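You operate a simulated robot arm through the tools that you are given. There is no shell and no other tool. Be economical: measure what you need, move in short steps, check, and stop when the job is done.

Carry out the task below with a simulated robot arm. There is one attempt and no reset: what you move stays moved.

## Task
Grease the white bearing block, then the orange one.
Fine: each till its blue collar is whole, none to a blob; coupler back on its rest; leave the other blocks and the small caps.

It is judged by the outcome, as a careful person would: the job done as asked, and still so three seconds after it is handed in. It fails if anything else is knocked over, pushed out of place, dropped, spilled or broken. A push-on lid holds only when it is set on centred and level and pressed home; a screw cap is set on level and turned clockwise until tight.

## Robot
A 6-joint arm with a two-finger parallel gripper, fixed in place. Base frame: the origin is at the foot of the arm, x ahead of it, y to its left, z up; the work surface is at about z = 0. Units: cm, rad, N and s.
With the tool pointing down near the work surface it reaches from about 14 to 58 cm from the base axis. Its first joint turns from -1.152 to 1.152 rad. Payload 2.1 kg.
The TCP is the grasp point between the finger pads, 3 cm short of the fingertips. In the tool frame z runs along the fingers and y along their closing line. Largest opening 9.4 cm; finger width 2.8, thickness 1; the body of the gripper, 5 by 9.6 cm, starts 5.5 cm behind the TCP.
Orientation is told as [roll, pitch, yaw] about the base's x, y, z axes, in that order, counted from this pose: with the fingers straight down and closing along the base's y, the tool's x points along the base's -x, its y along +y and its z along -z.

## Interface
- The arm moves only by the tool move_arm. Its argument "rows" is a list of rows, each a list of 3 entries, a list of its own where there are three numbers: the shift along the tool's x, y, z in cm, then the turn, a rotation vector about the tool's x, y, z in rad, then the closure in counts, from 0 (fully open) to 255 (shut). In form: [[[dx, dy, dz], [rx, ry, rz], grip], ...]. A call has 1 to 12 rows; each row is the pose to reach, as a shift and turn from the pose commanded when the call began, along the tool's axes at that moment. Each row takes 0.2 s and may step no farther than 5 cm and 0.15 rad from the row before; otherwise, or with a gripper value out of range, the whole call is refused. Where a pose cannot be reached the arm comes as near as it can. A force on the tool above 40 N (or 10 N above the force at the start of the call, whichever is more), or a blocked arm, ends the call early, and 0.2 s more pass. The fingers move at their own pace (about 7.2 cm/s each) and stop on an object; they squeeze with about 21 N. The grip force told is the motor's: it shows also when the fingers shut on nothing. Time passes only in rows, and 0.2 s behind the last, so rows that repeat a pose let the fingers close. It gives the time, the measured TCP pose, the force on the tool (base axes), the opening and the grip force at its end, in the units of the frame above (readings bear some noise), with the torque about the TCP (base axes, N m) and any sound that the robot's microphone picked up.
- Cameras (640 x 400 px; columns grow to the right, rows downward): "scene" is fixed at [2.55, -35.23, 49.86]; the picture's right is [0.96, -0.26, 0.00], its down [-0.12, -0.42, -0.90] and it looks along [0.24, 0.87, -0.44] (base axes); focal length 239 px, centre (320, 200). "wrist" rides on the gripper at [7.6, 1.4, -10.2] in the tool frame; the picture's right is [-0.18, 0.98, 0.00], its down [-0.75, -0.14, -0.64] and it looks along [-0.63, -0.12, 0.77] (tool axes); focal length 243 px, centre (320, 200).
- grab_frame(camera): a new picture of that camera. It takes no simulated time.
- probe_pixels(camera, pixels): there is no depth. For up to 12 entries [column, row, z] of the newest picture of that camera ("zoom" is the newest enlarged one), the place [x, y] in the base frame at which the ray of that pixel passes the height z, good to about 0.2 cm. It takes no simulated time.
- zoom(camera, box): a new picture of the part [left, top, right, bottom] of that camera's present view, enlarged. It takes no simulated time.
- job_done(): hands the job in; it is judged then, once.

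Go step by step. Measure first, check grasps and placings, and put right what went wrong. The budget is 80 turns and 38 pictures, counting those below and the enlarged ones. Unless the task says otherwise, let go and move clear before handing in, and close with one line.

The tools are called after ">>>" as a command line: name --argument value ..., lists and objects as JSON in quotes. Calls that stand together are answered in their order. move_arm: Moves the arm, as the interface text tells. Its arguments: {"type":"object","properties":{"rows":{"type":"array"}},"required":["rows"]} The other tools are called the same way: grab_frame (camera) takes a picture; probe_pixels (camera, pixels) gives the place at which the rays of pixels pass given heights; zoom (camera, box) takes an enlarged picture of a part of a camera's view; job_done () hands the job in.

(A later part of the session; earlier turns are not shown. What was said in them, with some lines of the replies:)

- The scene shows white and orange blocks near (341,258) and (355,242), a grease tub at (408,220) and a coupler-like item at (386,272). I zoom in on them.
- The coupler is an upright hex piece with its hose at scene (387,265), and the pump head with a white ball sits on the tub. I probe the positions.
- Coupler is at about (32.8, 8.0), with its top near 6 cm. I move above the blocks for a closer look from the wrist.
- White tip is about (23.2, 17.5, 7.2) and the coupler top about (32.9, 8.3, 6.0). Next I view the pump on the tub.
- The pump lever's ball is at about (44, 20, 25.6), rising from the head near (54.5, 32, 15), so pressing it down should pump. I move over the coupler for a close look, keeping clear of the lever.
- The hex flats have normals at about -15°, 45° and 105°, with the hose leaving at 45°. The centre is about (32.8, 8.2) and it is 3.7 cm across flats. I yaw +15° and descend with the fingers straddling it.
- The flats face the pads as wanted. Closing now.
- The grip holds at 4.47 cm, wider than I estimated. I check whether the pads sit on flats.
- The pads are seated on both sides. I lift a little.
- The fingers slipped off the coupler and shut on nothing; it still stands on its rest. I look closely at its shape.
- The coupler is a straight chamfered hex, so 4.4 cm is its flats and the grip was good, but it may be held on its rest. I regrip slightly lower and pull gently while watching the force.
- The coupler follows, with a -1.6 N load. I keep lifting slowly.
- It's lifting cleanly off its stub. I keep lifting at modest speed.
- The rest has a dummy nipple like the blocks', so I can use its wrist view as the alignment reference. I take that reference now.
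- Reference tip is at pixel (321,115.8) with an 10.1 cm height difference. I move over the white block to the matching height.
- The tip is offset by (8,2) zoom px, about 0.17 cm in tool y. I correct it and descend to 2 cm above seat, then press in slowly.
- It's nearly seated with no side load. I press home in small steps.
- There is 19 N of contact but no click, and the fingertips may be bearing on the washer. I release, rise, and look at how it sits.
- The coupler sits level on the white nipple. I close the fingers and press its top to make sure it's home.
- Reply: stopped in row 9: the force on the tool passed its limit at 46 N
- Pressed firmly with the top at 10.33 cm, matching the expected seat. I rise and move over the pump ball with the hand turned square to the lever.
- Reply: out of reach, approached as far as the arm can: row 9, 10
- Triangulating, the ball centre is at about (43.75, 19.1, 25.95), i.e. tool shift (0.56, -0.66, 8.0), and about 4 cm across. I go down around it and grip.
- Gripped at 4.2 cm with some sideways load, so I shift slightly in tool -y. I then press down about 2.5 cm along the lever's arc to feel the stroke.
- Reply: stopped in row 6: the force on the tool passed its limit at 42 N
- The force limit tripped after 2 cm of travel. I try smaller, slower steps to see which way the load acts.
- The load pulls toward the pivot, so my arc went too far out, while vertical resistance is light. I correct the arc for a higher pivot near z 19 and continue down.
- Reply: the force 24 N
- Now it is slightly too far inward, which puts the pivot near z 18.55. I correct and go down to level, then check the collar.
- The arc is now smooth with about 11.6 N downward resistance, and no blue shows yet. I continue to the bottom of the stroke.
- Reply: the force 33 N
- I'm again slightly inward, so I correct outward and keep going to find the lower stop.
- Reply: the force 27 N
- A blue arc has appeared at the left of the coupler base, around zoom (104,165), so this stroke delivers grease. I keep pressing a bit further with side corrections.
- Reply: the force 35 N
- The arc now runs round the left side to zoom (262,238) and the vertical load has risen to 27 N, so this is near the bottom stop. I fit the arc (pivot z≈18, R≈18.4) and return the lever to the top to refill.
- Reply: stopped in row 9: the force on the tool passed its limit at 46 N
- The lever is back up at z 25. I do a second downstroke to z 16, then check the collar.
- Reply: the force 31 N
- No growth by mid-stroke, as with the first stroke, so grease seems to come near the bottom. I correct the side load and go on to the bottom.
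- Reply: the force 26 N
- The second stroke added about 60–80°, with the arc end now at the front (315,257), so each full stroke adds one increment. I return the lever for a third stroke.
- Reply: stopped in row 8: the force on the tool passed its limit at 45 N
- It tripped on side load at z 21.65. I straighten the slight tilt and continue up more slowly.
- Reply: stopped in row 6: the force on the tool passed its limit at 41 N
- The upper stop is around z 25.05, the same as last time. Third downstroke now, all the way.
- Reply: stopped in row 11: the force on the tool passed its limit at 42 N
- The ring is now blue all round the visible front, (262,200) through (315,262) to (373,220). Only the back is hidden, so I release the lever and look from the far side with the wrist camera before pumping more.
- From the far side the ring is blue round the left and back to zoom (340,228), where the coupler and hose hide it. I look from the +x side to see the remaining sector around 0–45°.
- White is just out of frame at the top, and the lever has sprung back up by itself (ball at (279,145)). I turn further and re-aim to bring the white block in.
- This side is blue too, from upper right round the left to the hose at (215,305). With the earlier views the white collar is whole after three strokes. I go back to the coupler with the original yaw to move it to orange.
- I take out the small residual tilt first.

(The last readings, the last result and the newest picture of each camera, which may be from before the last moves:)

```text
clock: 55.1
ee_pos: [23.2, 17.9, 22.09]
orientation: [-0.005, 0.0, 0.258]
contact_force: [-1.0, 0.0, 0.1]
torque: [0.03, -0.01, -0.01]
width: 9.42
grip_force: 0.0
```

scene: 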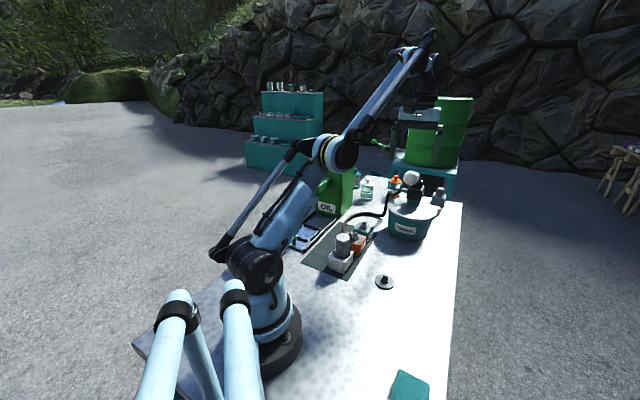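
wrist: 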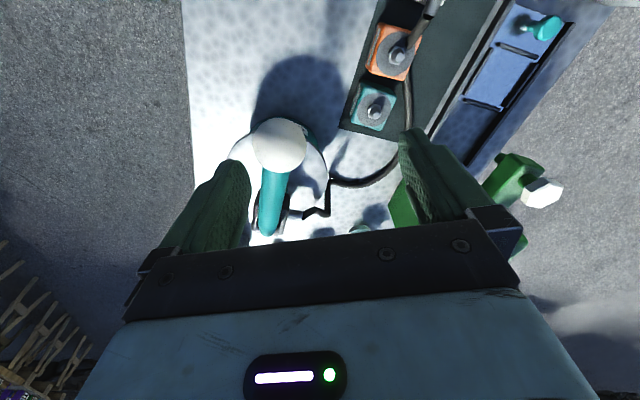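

Level now. I descend to z 9.0, with tips clear above the blue ring, and grip the coupler.

>>> move_arm --rows '[[[-0.02, -0.19, 4], [0, 0, 0], 0], [[-0.02, -0.19, 8], [0, 0, 0], 0], [[-0.02, -0.19, 11], [0, 0, 0], 0], [[-0.02, -0.19, 13.05], [0, 0, 0], 0], [[-0.02, -0.19, 13.05], [0, 0, 0], 120], [[-0.02, -0.19, 13.05], [0, 0, 0], 255], [[-0.02, -0.19, 13.05], [0, 0, 0], 255], [[-0.02, -0.19, 13.05], [0, 0, 0], 255]]'

>>> move_arm --rows '[[[0, 0, -0.15], [0, 0, 0], 255], [[0, 0, -0.3], [0, 0, 0], 255], [[0, 0, -0.45], [0, 0, 0], 255], [[0, 0, -0.6], [0, 0, 0], 255], [[0, 0, -0.8], [0, 0, 0], 255], [[0, 0, -1.0], [0, 0, 0], 255]]'

```text
clock: 56.9
ee_pos: [23.41, 17.55, 9.1]
orientation: [-0.005, 0.0, 0.259]
contact_force: [-0.3, -0.4, 0.1]
torque: [-0.01, 0.03, 0.0]
width: 4.45
grip_force: 20.7
```

```text
clock: 58.3
ee_pos: [23.43, 17.5, 10.01]
orientation: [-0.006, 0.002, 0.259]
contact_force: [-0.3, 0.5, -0.8]
torque: [0.03, 0.05, -0.02]
width: 4.45
grip_force: 21.4
```

Still held at 4.45 cm. I continue lifting slowly to z 17.3.

>>> move_arm --rows '[[[0, 0, -0.3], [0, 0, 0], 255], [[0, 0, -0.7], [0, 0, 0], 255], [[0, 0, -1.2], [0, 0, 0], 255], [[0, 0, -1.8], [0, 0, 0], 255], [[0, 0, -2.5], [0, 0, 0], 255], [[0, 0, -3.2], [0, 0, 0], 255], [[0, 0, -4.0], [0, 0, 0], 255], [[0, 0, -4.8], [0, 0, 0], 255], [[0, 0, -5.6], [0, 0, 0], 255], [[0, 0, -6.4], [0, 0, 0], 255], [[0, 0, -7.0], [0, 0, 0], 255], [[0, 0, -7.3], [0, 0, 0], 255]]'

```text
clock: 60.9
ee_pos: [23.31, 17.59, 17.42]
orientation: [-0.003, 0.004, 0.258]
contact_force: [0.0, -0.4, -1.1]
torque: [-0.05, 0.03, 0.03]
width: 4.45
grip_force: 20.7
```

Coupler is held clear. I move over the orange nipple, estimated at (30.35, 23.35), at the reference height.

>>> move_arm --rows '[[[-0.5, 0.2, 0], [0, 0, 0], 255], [[-1.4, 0.6, 0], [0, 0, 0], 255], [[-2.4, 1.1, 0], [0, 0, 0], 255], [[-3.4, 1.6, 0], [0, 0, 0], 255], [[-4.4, 2.0, 0], [0, 0, 0], 255], [[-5.4, 2.5, 0], [0, 0, 0], 255], [[-6.4, 3.0, 0], [0, 0, 0], 255], [[-7.3, 3.4, 0], [0, 0, 0], 255], [[-7.9, 3.7, 0], [0, 0, 0], 255], [[-8.24, 3.8, 0], [0, 0, 0], 255], [[-8.24, 3.8, 0], [0, 0, 0], 255]]'

>>> zoom --camera "wrist" --box '[240, 60, 400, 160]'

```text
clock: 63.3
ee_pos: [30.28, 23.38, 17.3]
orientation: [-0.005, 0.003, 0.257]
contact_force: [-1.1, -0.5, -2.0]
torque: [0.0, 0.03, -0.02]
width: 4.44
grip_force: 20.7
```

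```text
4.00 times, centred on (320, 110) of wrist
```

zoom: 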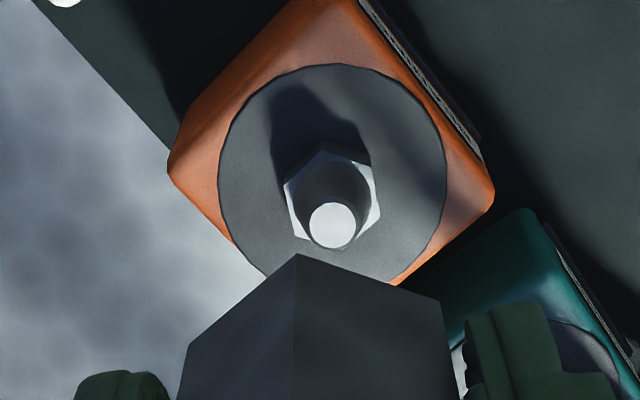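

The tip is at (332,225), the same picture as on white before its correction. I apply the same (-0.07, +0.165) and seat it.

>>> move_arm --rows '[[[-0.07, 0.165, 0], [0, 0, 0], 255], [[-0.07, 0.165, 1.2], [0, 0, 0], 255], [[-0.07, 0.165, 2.4], [0, 0, 0], 255], [[-0.07, 0.165, 3.4], [0, 0, 0], 255], [[-0.07, 0.165, 4.4], [0, 0, 0], 255], [[-0.07, 0.165, 5.2], [0, 0, 0], 255], [[-0.07, 0.165, 5.9], [0, 0, 0], 255], [[-0.07, 0.165, 6.5], [0, 0, 0], 255], [[-0.07, 0.165, 7.1], [0, 0, 0], 255], [[-0.07, 0.165, 7.6], [0, 0, 0], 255], [[-0.07, 0.165, 8.0], [0, 0, 0], 255], [[-0.07, 0.165, 8.3], [0, 0, 0], 255]]'

>>> move_arm --rows '[[[0, 0, 0.1], [0, 0, 0], 255], [[0, 0, 0.2], [0, 0, 0], 255], [[0, 0, 0.3], [0, 0, 0], 255]]'

```text
clock: 65.9
ee_pos: [30.26, 23.58, 9.15]
orientation: [-0.005, 0.001, 0.259]
contact_force: [-0.1, -0.2, -2.1]
torque: [0.02, 0.01, 0.01]
width: 4.47
grip_force: 20.7
```

```text
clock: 66.7
ee_pos: [30.28, 23.65, 8.76]
orientation: [-0.005, 0.0, 0.26]
contact_force: [-0.7, -1.8, 19.5]
torque: [0.09, -0.2, -0.02]
width: 4.46
grip_force: 21.0
```

Contact is 19.5 N, just as on white. I release, rise, close the fingers and press the top home.

>>> move_arm --rows '[[[0, 0, -0.3], [0, 0, 0], 200], [[0, 0, -0.3], [0, 0, 0], 90], [[0, 0, -0.3], [0, 0, 0], 60], [[0, 0, -0.3], [0, 0, 0], 60], [[0, 0, -4], [0, 0, 0], 60], [[0, 0, -8.6], [0, 0, 0], 60], [[0, 0, -8.6], [0, 0, 0], 255], [[0, 0, -8.6], [0, 0, 0], 255], [[0, 0, -8.6], [0, 0, 0], 255]]'

>>> move_arm --rows '[[[0, 0, 1.5], [0, 0, 0], 255], [[0, 0, 3], [0, 0, 0], 255], [[0, 0, 3.5], [0, 0, 0], 255], [[0, 0, 3.8], [0, 0, 0], 255], [[0, 0, 4.0], [0, 0, 0], 255], [[0, 0, 4.1], [0, 0, 0], 255], [[0, 0, 4.2], [0, 0, 0], 255], [[0, 0, 4.3], [0, 0, 0], 255]]'

```text
clock: 68.7
ee_pos: [30.23, 23.41, 17.38]
orientation: [-0.006, 0.003, 0.258]
contact_force: [-0.6, -0.9, -0.1]
torque: [0.04, 0.0, 0.02]
width: 0.04
grip_force: 21.4
```

```text
clock: 70.2
ee_pos: [30.22, 23.75, 13.35]
orientation: [-0.005, 0.002, 0.258]
contact_force: [-1.6, 1.1, 8.5]
torque: [0.04, -0.08, -0.01]
width: 0.01
grip_force: 20.8
stopped in row 7: the force on the tool passed its limit at 44 N (the readings are from after the stop); the commanded pose is now the measured one
```

Home at the same height, 13.35. The lever springs back by itself, so I'll pump by pressing the ball's top with closed fingers. I move above it.

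>>> move_arm --rows '[[[0, 0, -5], [0, 0, 0], 255], [[0, 0, -10], [0, 0, 0], 255], [[0, 0, -15], [0, 0, 0], 255], [[0, 0, -19.7], [0, 0, 0], 255], [[-3, -2, -19.7], [0, 0, -0.12], 255], [[-6, -4, -19.7], [0, 0, -0.24], 255], [[-9, -6, -19.7], [0, 0, -0.36], 255], [[-11.95, -8.01, -19.7], [0, 0, -0.48], 255], [[-11.95, -8.01, -19.7], [0, 0, -0.6], 255]]'

```text
clock: 72.2
ee_pos: [43.92, 19.05, 32.97]
orientation: [-0.002, 0.006, 0.862]
contact_force: [-0.9, 0.5, -0.5]
torque: [0.01, 0.0, -0.01]
width: 0.0
grip_force: 21.5
```

In position. First downstroke on orange, following the ball's arc.

>>> move_arm --rows '[[[0.1, 0, 1.6], [0, 0, 0], 255], [[0.45, 0, 2.87], [0, 0, 0], 255], [[0.92, 0, 4.17], [0, 0, 0], 255], [[1.29, 0, 5.47], [0, 0, 0], 255], [[1.58, 0, 6.87], [0, 0, 0], 255], [[1.76, 0, 8.27], [0, 0, 0], 255], [[1.83, 0, 9.67], [0, 0, 0], 255], [[1.79, 0, 11.07], [0, 0, 0], 255], [[1.67, 0, 12.27], [0, 0, 0], 255], [[1.51, 0, 13.27], [0, 0, 0], 255], [[1.35, 0, 14.07], [0, 0, 0], 255], [[1.19, 0, 14.67], [0, 0, 0], 255]]'

```text
clock: 74.8
ee_pos: [43.06, 18.0, 18.41]
orientation: [-0.004, 0.006, 0.859]
contact_force: [-1.3, -3.3, 6.2]
torque: [-0.11, 0.03, -0.02]
width: 0.0
grip_force: 20.5
```

There is 6 N of spring load at TCP z 18.4, so the ball is down at about 13.3. I rise and let it return fully.

>>> move_arm --rows '[[[0.32, 0, -1.4], [0, 0, 0], 255], [[0.6, 0, -3.6], [0, 0, 0], 255], [[0.64, 0, -5], [0, 0, 0], 255], [[0.57, 0, -6.4], [0, 0, 0], 255], [[0.39, 0, -7.8], [0, 0, 0], 255], [[0.1, 0, -9.2], [0, 0, 0], 255], [[-0.27, 0, -10.5], [0, 0, 0], 255], [[-0.74, 0, -11.8], [0, 0, 0], 255], [[-1.09, 0, -13.1], [0, 0, 0], 255], [[-1.19, 0, -14.67], [0, 0, 0], 255], [[-1.19, 0, -14.67], [0, 0, 0], 255]]'

>>> move_arm --rows '[[[0.1, 0, 1.6], [0, 0, 0], 255], [[0.45, 0, 2.87], [0, 0, 0], 255], [[0.92, 0, 4.17], [0, 0, 0], 255], [[1.29, 0, 5.47], [0, 0, 0], 255], [[1.58, 0, 6.87], [0, 0, 0], 255], [[1.76, 0, 8.27], [0, 0, 0], 255], [[1.83, 0, 9.67], [0, 0, 0], 255], [[1.79, 0, 11.07], [0, 0, 0], 255], [[1.67, 0, 12.27], [0, 0, 0], 255], [[1.51, 0, 13.27], [0, 0, 0], 255], [[1.35, 0, 14.07], [0, 0, 0], 255], [[1.19, 0, 14.67], [0, 0, 0], 255]]'

>>> zoom --camera "scene" --box '[318, 210, 414, 270]'

```text
clock: 77.2
ee_pos: [43.98, 19.06, 32.99]
orientation: [-0.001, 0.005, 0.858]
contact_force: [0.0, 1.3, 0.5]
torque: [0.01, 0.0, -0.01]
width: 0.01
grip_force: 20.9
```

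```text
clock: 79.8
ee_pos: [43.05, 18.07, 18.36]
orientation: [-0.002, 0.006, 0.859]
contact_force: [-2.7, -1.6, 5.9]
torque: [0.01, 0.08, 0.03]
width: 0.01
grip_force: 21.2
```

```text
6.67 times, centred on (366, 240) of scene
```

zoom: 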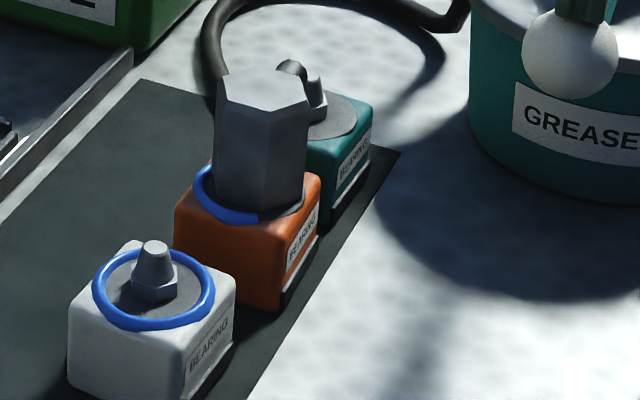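

The white collar is whole, and orange is at the same stage white was after two strokes, with the arc end at (258,215). One more stroke follows.

>>> move_arm --rows '[[[0.32, 0, -1.4], [0, 0, 0], 255], [[0.6, 0, -3.6], [0, 0, 0], 255], [[0.64, 0, -5], [0, 0, 0], 255], [[0.57, 0, -6.4], [0, 0, 0], 255], [[0.39, 0, -7.8], [0, 0, 0], 255], [[0.1, 0, -9.2], [0, 0, 0], 255], [[-0.27, 0, -10.5], [0, 0, 0], 255], [[-0.74, 0, -11.8], [0, 0, 0], 255], [[-1.09, 0, -13.1], [0, 0, 0], 255], [[-1.19, 0, -14.67], [0, 0, 0], 255], [[-1.19, 0, -14.67], [0, 0, 0], 255]]'

>>> move_arm --rows '[[[0.1, 0, 1.6], [0, 0, 0], 255], [[0.45, 0, 2.87], [0, 0, 0], 255], [[0.92, 0, 4.17], [0, 0, 0], 255], [[1.29, 0, 5.47], [0, 0, 0], 255], [[1.58, 0, 6.87], [0, 0, 0], 255], [[1.76, 0, 8.27], [0, 0, 0], 255], [[1.83, 0, 9.67], [0, 0, 0], 255], [[1.79, 0, 11.07], [0, 0, 0], 255], [[1.67, 0, 12.27], [0, 0, 0], 255], [[1.51, 0, 13.27], [0, 0, 0], 255], [[1.35, 0, 14.07], [0, 0, 0], 255], [[1.19, 0, 14.67], [0, 0, 0], 255]]'

>>> move_arm --rows '[[[0.32, 0, -1.4], [0, 0, 0], 255], [[0.6, 0, -3.6], [0, 0, 0], 255], [[0.64, 0, -5], [0, 0, 0], 255], [[0.57, 0, -6.4], [0, 0, 0], 255], [[0.39, 0, -7.8], [0, 0, 0], 255], [[0.1, 0, -9.2], [0, 0, 0], 255], [[-0.27, 0, -10.5], [0, 0, 0], 255], [[-0.74, 0, -11.8], [0, 0, 0], 255], [[-1.09, 0, -13.1], [0, 0, 0], 255], [[-1.19, 0, -14.67], [0, 0, 0], 255], [[-1.19, 0, -14.67], [0, 0, 0], 255]]'

```text
clock: 82.2
ee_pos: [43.86, 19.16, 33.03]
orientation: [-0.001, 0.005, 0.858]
contact_force: [-0.5, 0.6, 0.2]
torque: [0.0, 0.01, 0.01]
width: 0.0
grip_force: 21.4
```

```text
clock: 84.8
ee_pos: [42.97, 18.12, 18.38]
orientation: [-0.005, 0.004, 0.859]
contact_force: [-1.0, -2.6, 6.6]
torque: [-0.07, 0.03, 0.02]
width: 0.02
grip_force: 20.8
```

```text
clock: 87.2
ee_pos: [43.89, 19.12, 33.05]
orientation: [-0.002, 0.005, 0.857]
contact_force: [0.7, -0.6, 0.1]
torque: [-0.02, 0.0, 0.01]
width: 0.0
grip_force: 20.7
```

Third stroke done. I go back over the coupler with the original yaw, fingers open.

>>> move_arm --rows '[[[1.3, 3.2, 0], [0, 0, 0.12], 200], [[2.7, 6.5, 0], [0, 0, 0.24], 100], [[4.1, 9.9, 0], [0, 0, 0.36], 0], [[5.47, 13.23, 0], [0, 0, 0.48], 0], [[5.47, 13.23, 3.5], [0, 0, 0.6], 0], [[5.47, 13.23, 7.5], [0, 0, 0.6], 0], [[5.47, 13.23, 11], [0, 0, 0.6], 0], [[5.47, 13.23, 11], [0, 0, 0.6], 0]]'

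```text
clock: 89.0
ee_pos: [30.21, 23.35, 21.99]
orientation: [-0.004, 0.005, 0.258]
contact_force: [0.5, 0.1, 0.6]
torque: [0.0, -0.04, 0.02]
width: 9.39
grip_force: 0.0
```

I descend and grip the coupler at z 9.0.

>>> move_arm --rows '[[[-0.08, 0.1, 4], [0, 0, 0], 0], [[-0.08, 0.1, 8], [0, 0, 0], 0], [[-0.08, 0.1, 11], [0, 0, 0], 0], [[-0.08, 0.1, 12.97], [0, 0, 0], 0], [[-0.08, 0.1, 12.97], [0, 0, 0], 120], [[-0.08, 0.1, 12.97], [0, 0, 0], 255], [[-0.08, 0.1, 12.97], [0, 0, 0], 255], [[-0.08, 0.1, 12.97], [0, 0, 0], 255]]'

>>> move_arm --rows '[[[0, 0, -0.15], [0, 0, 0], 255], [[0, 0, -0.3], [0, 0, 0], 255], [[0, 0, -0.45], [0, 0, 0], 255], [[0, 0, -0.6], [0, 0, 0], 255], [[0, 0, -0.8], [0, 0, 0], 255], [[0, 0, -1.0], [0, 0, 0], 255], [[0, 0, -1.3], [0, 0, 0], 255], [[0, 0, -1.7], [0, 0, 0], 255], [[0, 0, -2.2], [0, 0, 0], 255], [[0, 0, -2.8], [0, 0, 0], 255], [[0, 0, -3.5], [0, 0, 0], 255], [[0, 0, -4.2], [0, 0, 0], 255]]'

>>> move_arm --rows '[[[0, 0, -0.6], [0, 0, 0], 255], [[0, 0, -1.3], [0, 0, 0], 255], [[0, 0, -2.0], [0, 0, 0], 255], [[0, 0, -2.7], [0, 0, 0], 255], [[0, 0, -3.4], [0, 0, 0], 255], [[0, 0, -4.1], [0, 0, 0], 255]]'

```text
clock: 90.8
ee_pos: [30.45, 23.61, 9.24]
orientation: [-0.005, 0.003, 0.259]
contact_force: [-0.2, 1.7, -0.4]
torque: [-0.01, 0.02, 0.0]
width: 4.44
grip_force: 21.0
```

```text
clock: 93.4
ee_pos: [30.25, 23.6, 13.3]
orientation: [-0.004, 0.005, 0.259]
contact_force: [-0.3, 0.8, -1.8]
torque: [-0.01, -0.01, 0.0]
width: 4.44
grip_force: 21.0
```

```text
clock: 94.8
ee_pos: [30.29, 23.64, 17.28]
orientation: [-0.005, 0.005, 0.257]
contact_force: [0.2, 0.2, -1.0]
torque: [-0.01, -0.01, 0.04]
width: 4.47
grip_force: 20.5
```

Coupler is lifted clean. I carry it over to the rest at (32.78, 8.18).

>>> move_arm --rows '[[[0.05, -0.5, 0], [0, 0, 0], 255], [[0.15, -1.7, 0], [0, 0, 0], 255], [[0.3, -3.2, 0], [0, 0, 0], 255], [[0.45, -4.7, 0], [0, 0, 0], 255], [[0.6, -6.2, 0], [0, 0, 0], 255], [[0.75, -7.7, 0], [0, 0, 0], 255], [[0.9, -9.2, 0], [0, 0, 0], 255], [[1.05, -10.7, 0], [0, 0, 0], 255], [[1.2, -12.2, 0], [0, 0, 0], 255], [[1.35, -13.7, 0], [0, 0, 0], 255], [[1.45, -14.9, 0], [0, 0, 0], 255], [[1.5, -15.53, 0], [0, 0, 0], 255]]'

>>> move_arm --rows '[[[0, 0, 1.4], [0, 0, 0], 255], [[0, 0, 2.8], [0, 0, 0], 255], [[0, 0, 4.2], [0, 0, 0], 255]]'

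>>> move_arm --rows '[[[0, 0, 0], [0, 0, 0], 255]]'

>>> move_arm --rows '[[[0, 0, 0], [0, 0, 0], 255]]'

```text
clock: 97.4
ee_pos: [32.73, 8.2, 17.47]
orientation: [-0.005, 0.004, 0.26]
contact_force: [-0.1, 0.3, -2.2]
torque: [0.01, 0.01, -0.01]
width: 4.46
grip_force: 21.2
```

```text
clock: 98.2
ee_pos: [32.68, 8.16, 13.25]
orientation: [-0.005, 0.004, 0.258]
contact_force: [0.0, 0.1, -1.0]
torque: [-0.02, 0.01, -0.02]
width: 4.44
grip_force: 21.0
```

```text
clock: 98.6
ee_pos: [32.74, 8.2, 13.2]
orientation: [-0.005, 0.002, 0.259]
contact_force: [-0.5, 0.0, -1.4]
torque: [0.0, 0.0, -0.02]
width: 4.45
grip_force: 21.2
```

```text
clock: 99.0
ee_pos: [32.76, 8.16, 13.14]
orientation: [-0.005, 0.002, 0.259]
contact_force: [0.3, -0.8, -1.2]
torque: [-0.03, 0.02, 0.01]
width: 4.44
grip_force: 20.9
```

Averaged readings put me within 0.05 cm of the rest. I lower it slowly onto the dummy nipple.

>>> move_arm --rows '[[[-0.04, 0, 1.2], [0, 0, 0], 255], [[-0.04, 0, 2.4], [0, 0, 0], 255], [[-0.04, 0, 3.5], [0, 0, 0], 255], [[-0.04, 0, 4.5], [0, 0, 0], 255], [[-0.04, 0, 5.3], [0, 0, 0], 255], [[-0.04, 0, 6.0], [0, 0, 0], 255], [[-0.04, 0, 6.6], [0, 0, 0], 255], [[-0.04, 0, 7.1], [0, 0, 0], 255], [[-0.04, 0, 7.6], [0, 0, 0], 255], [[-0.04, 0, 8.0], [0, 0, 0], 255], [[-0.04, 0, 8.4], [0, 0, 0], 255]]'

>>> move_arm --rows '[[[0, 0, 0.1], [0, 0, 0], 255], [[0, 0, 0.2], [0, 0, 0], 255], [[0, 0, 0.3], [0, 0, 0], 255]]'

```text
clock: 101.4
ee_pos: [32.86, 8.13, 4.81]
orientation: [-0.004, 0.002, 0.258]
contact_force: [-1.0, -2.0, 18.6]
torque: [0.05, -0.16, -0.01]
width: 4.49
grip_force: 20.6
```

```text
clock: 102.2
ee_pos: [32.94, 8.1, 4.66]
orientation: [-0.006, 0.003, 0.258]
contact_force: [2.7, -7.5, 19.3]
torque: [0.1, -0.14, -0.09]
width: 4.47
grip_force: 20.4
```

It seated at about the expected height. I release, rise, and press the top home as before.

>>> move_arm --rows '[[[0, 0, -0.2], [0, 0, 0], 200], [[0, 0, -0.2], [0, 0, 0], 90], [[0, 0, -0.2], [0, 0, 0], 60], [[0, 0, -0.2], [0, 0, 0], 60], [[0, 0, -4], [0, 0, 0], 60], [[0, 0, -8.4], [0, 0, 0], 60], [[0, 0, -8.4], [0, 0, 0], 255], [[0, 0, -8.4], [0, 0, 0], 255], [[0, 0, -8.4], [0, 0, 0], 255]]'

>>> move_arm --rows '[[[0, 0, 1.5], [0, 0, 0], 255], [[0, 0, 3], [0, 0, 0], 255], [[0, 0, 3.5], [0, 0, 0], 255], [[0, 0, 3.8], [0, 0, 0], 255], [[0, 0, 4.0], [0, 0, 0], 255], [[0, 0, 4.1], [0, 0, 0], 255], [[0, 0, 4.2], [0, 0, 0], 255]]'

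```text
clock: 104.2
ee_pos: [32.99, 8.23, 13.25]
orientation: [-0.005, 0.003, 0.257]
contact_force: [1.2, -0.8, 0.1]
torque: [0.03, 0.0, -0.03]
width: 0.0
grip_force: 20.5
```

```text
clock: 105.5
ee_pos: [32.96, 8.2, 9.13]
orientation: [-0.005, 0.006, 0.259]
contact_force: [-1.8, 0.1, 10.4]
torque: [0.04, -0.1, 0.03]
width: 0.0
grip_force: 21.3
stopped in row 6: the force on the tool passed its limit at 50 N (the readings are from after the stop); the commanded pose is now the measured one
```

The top is at TCP 9.13 against the 9.05 expected, so it's home. I rise clear and use the last picture to check the orange collar and the coupler.

>>> move_arm --rows '[[[0, 0, -4], [0, 0, 0], 255], [[0, 0, -8], [0, 0, 0], 255], [[0, 0, -12], [0, 0, 0], 200], [[1, -1, -16], [0, 0, 0], 100], [[4, -3, -20], [0, 0, 0], 100], [[7, -5, -23], [0, 0, 0], 100], [[9, -7, -25], [0, 0, 0], 100]]'

>>> zoom --camera "scene" --box '[318, 215, 414, 290]'

```text
refused: row 5 steps farther than a row can; nothing moved
```

```text
5.33 times, centred on (366, 252) of scene
```

zoom: 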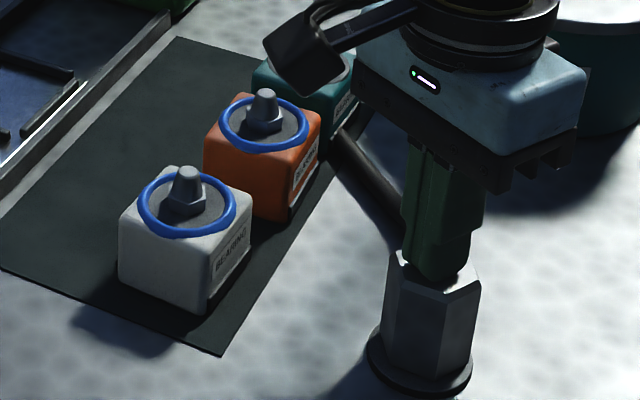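

Both collars are whole rings, and the coupler stands level on its rest with the fingers still touching its top. I rise straight up and clear.

>>> move_arm --rows '[[[0, 0, -2], [0, 0, 0], 255], [[0, 0, -6], [0, 0, 0], 255], [[0, 0, -10], [0, 0, 0], 255], [[0, 0, -14], [0, 0, 0], 255], [[0, 0, -18], [0, 0, 0], 255]]'

```text
clock: 106.7
ee_pos: [32.9, 8.15, 27.14]
orientation: [-0.006, 0.007, 0.258]
contact_force: [0.1, 0.2, 0.4]
torque: [0.02, -0.02, 0.0]
width: 0.02
grip_force: 21.4
```

The arm is clear at z 27 with no contact load, so I hand the job in.

>>> job_done

```text
The job is handed in.
```

The white bearing block and then the orange one were greased with three pump strokes each; both blue collars look whole with no blobs, and the coupler is back on its rest.
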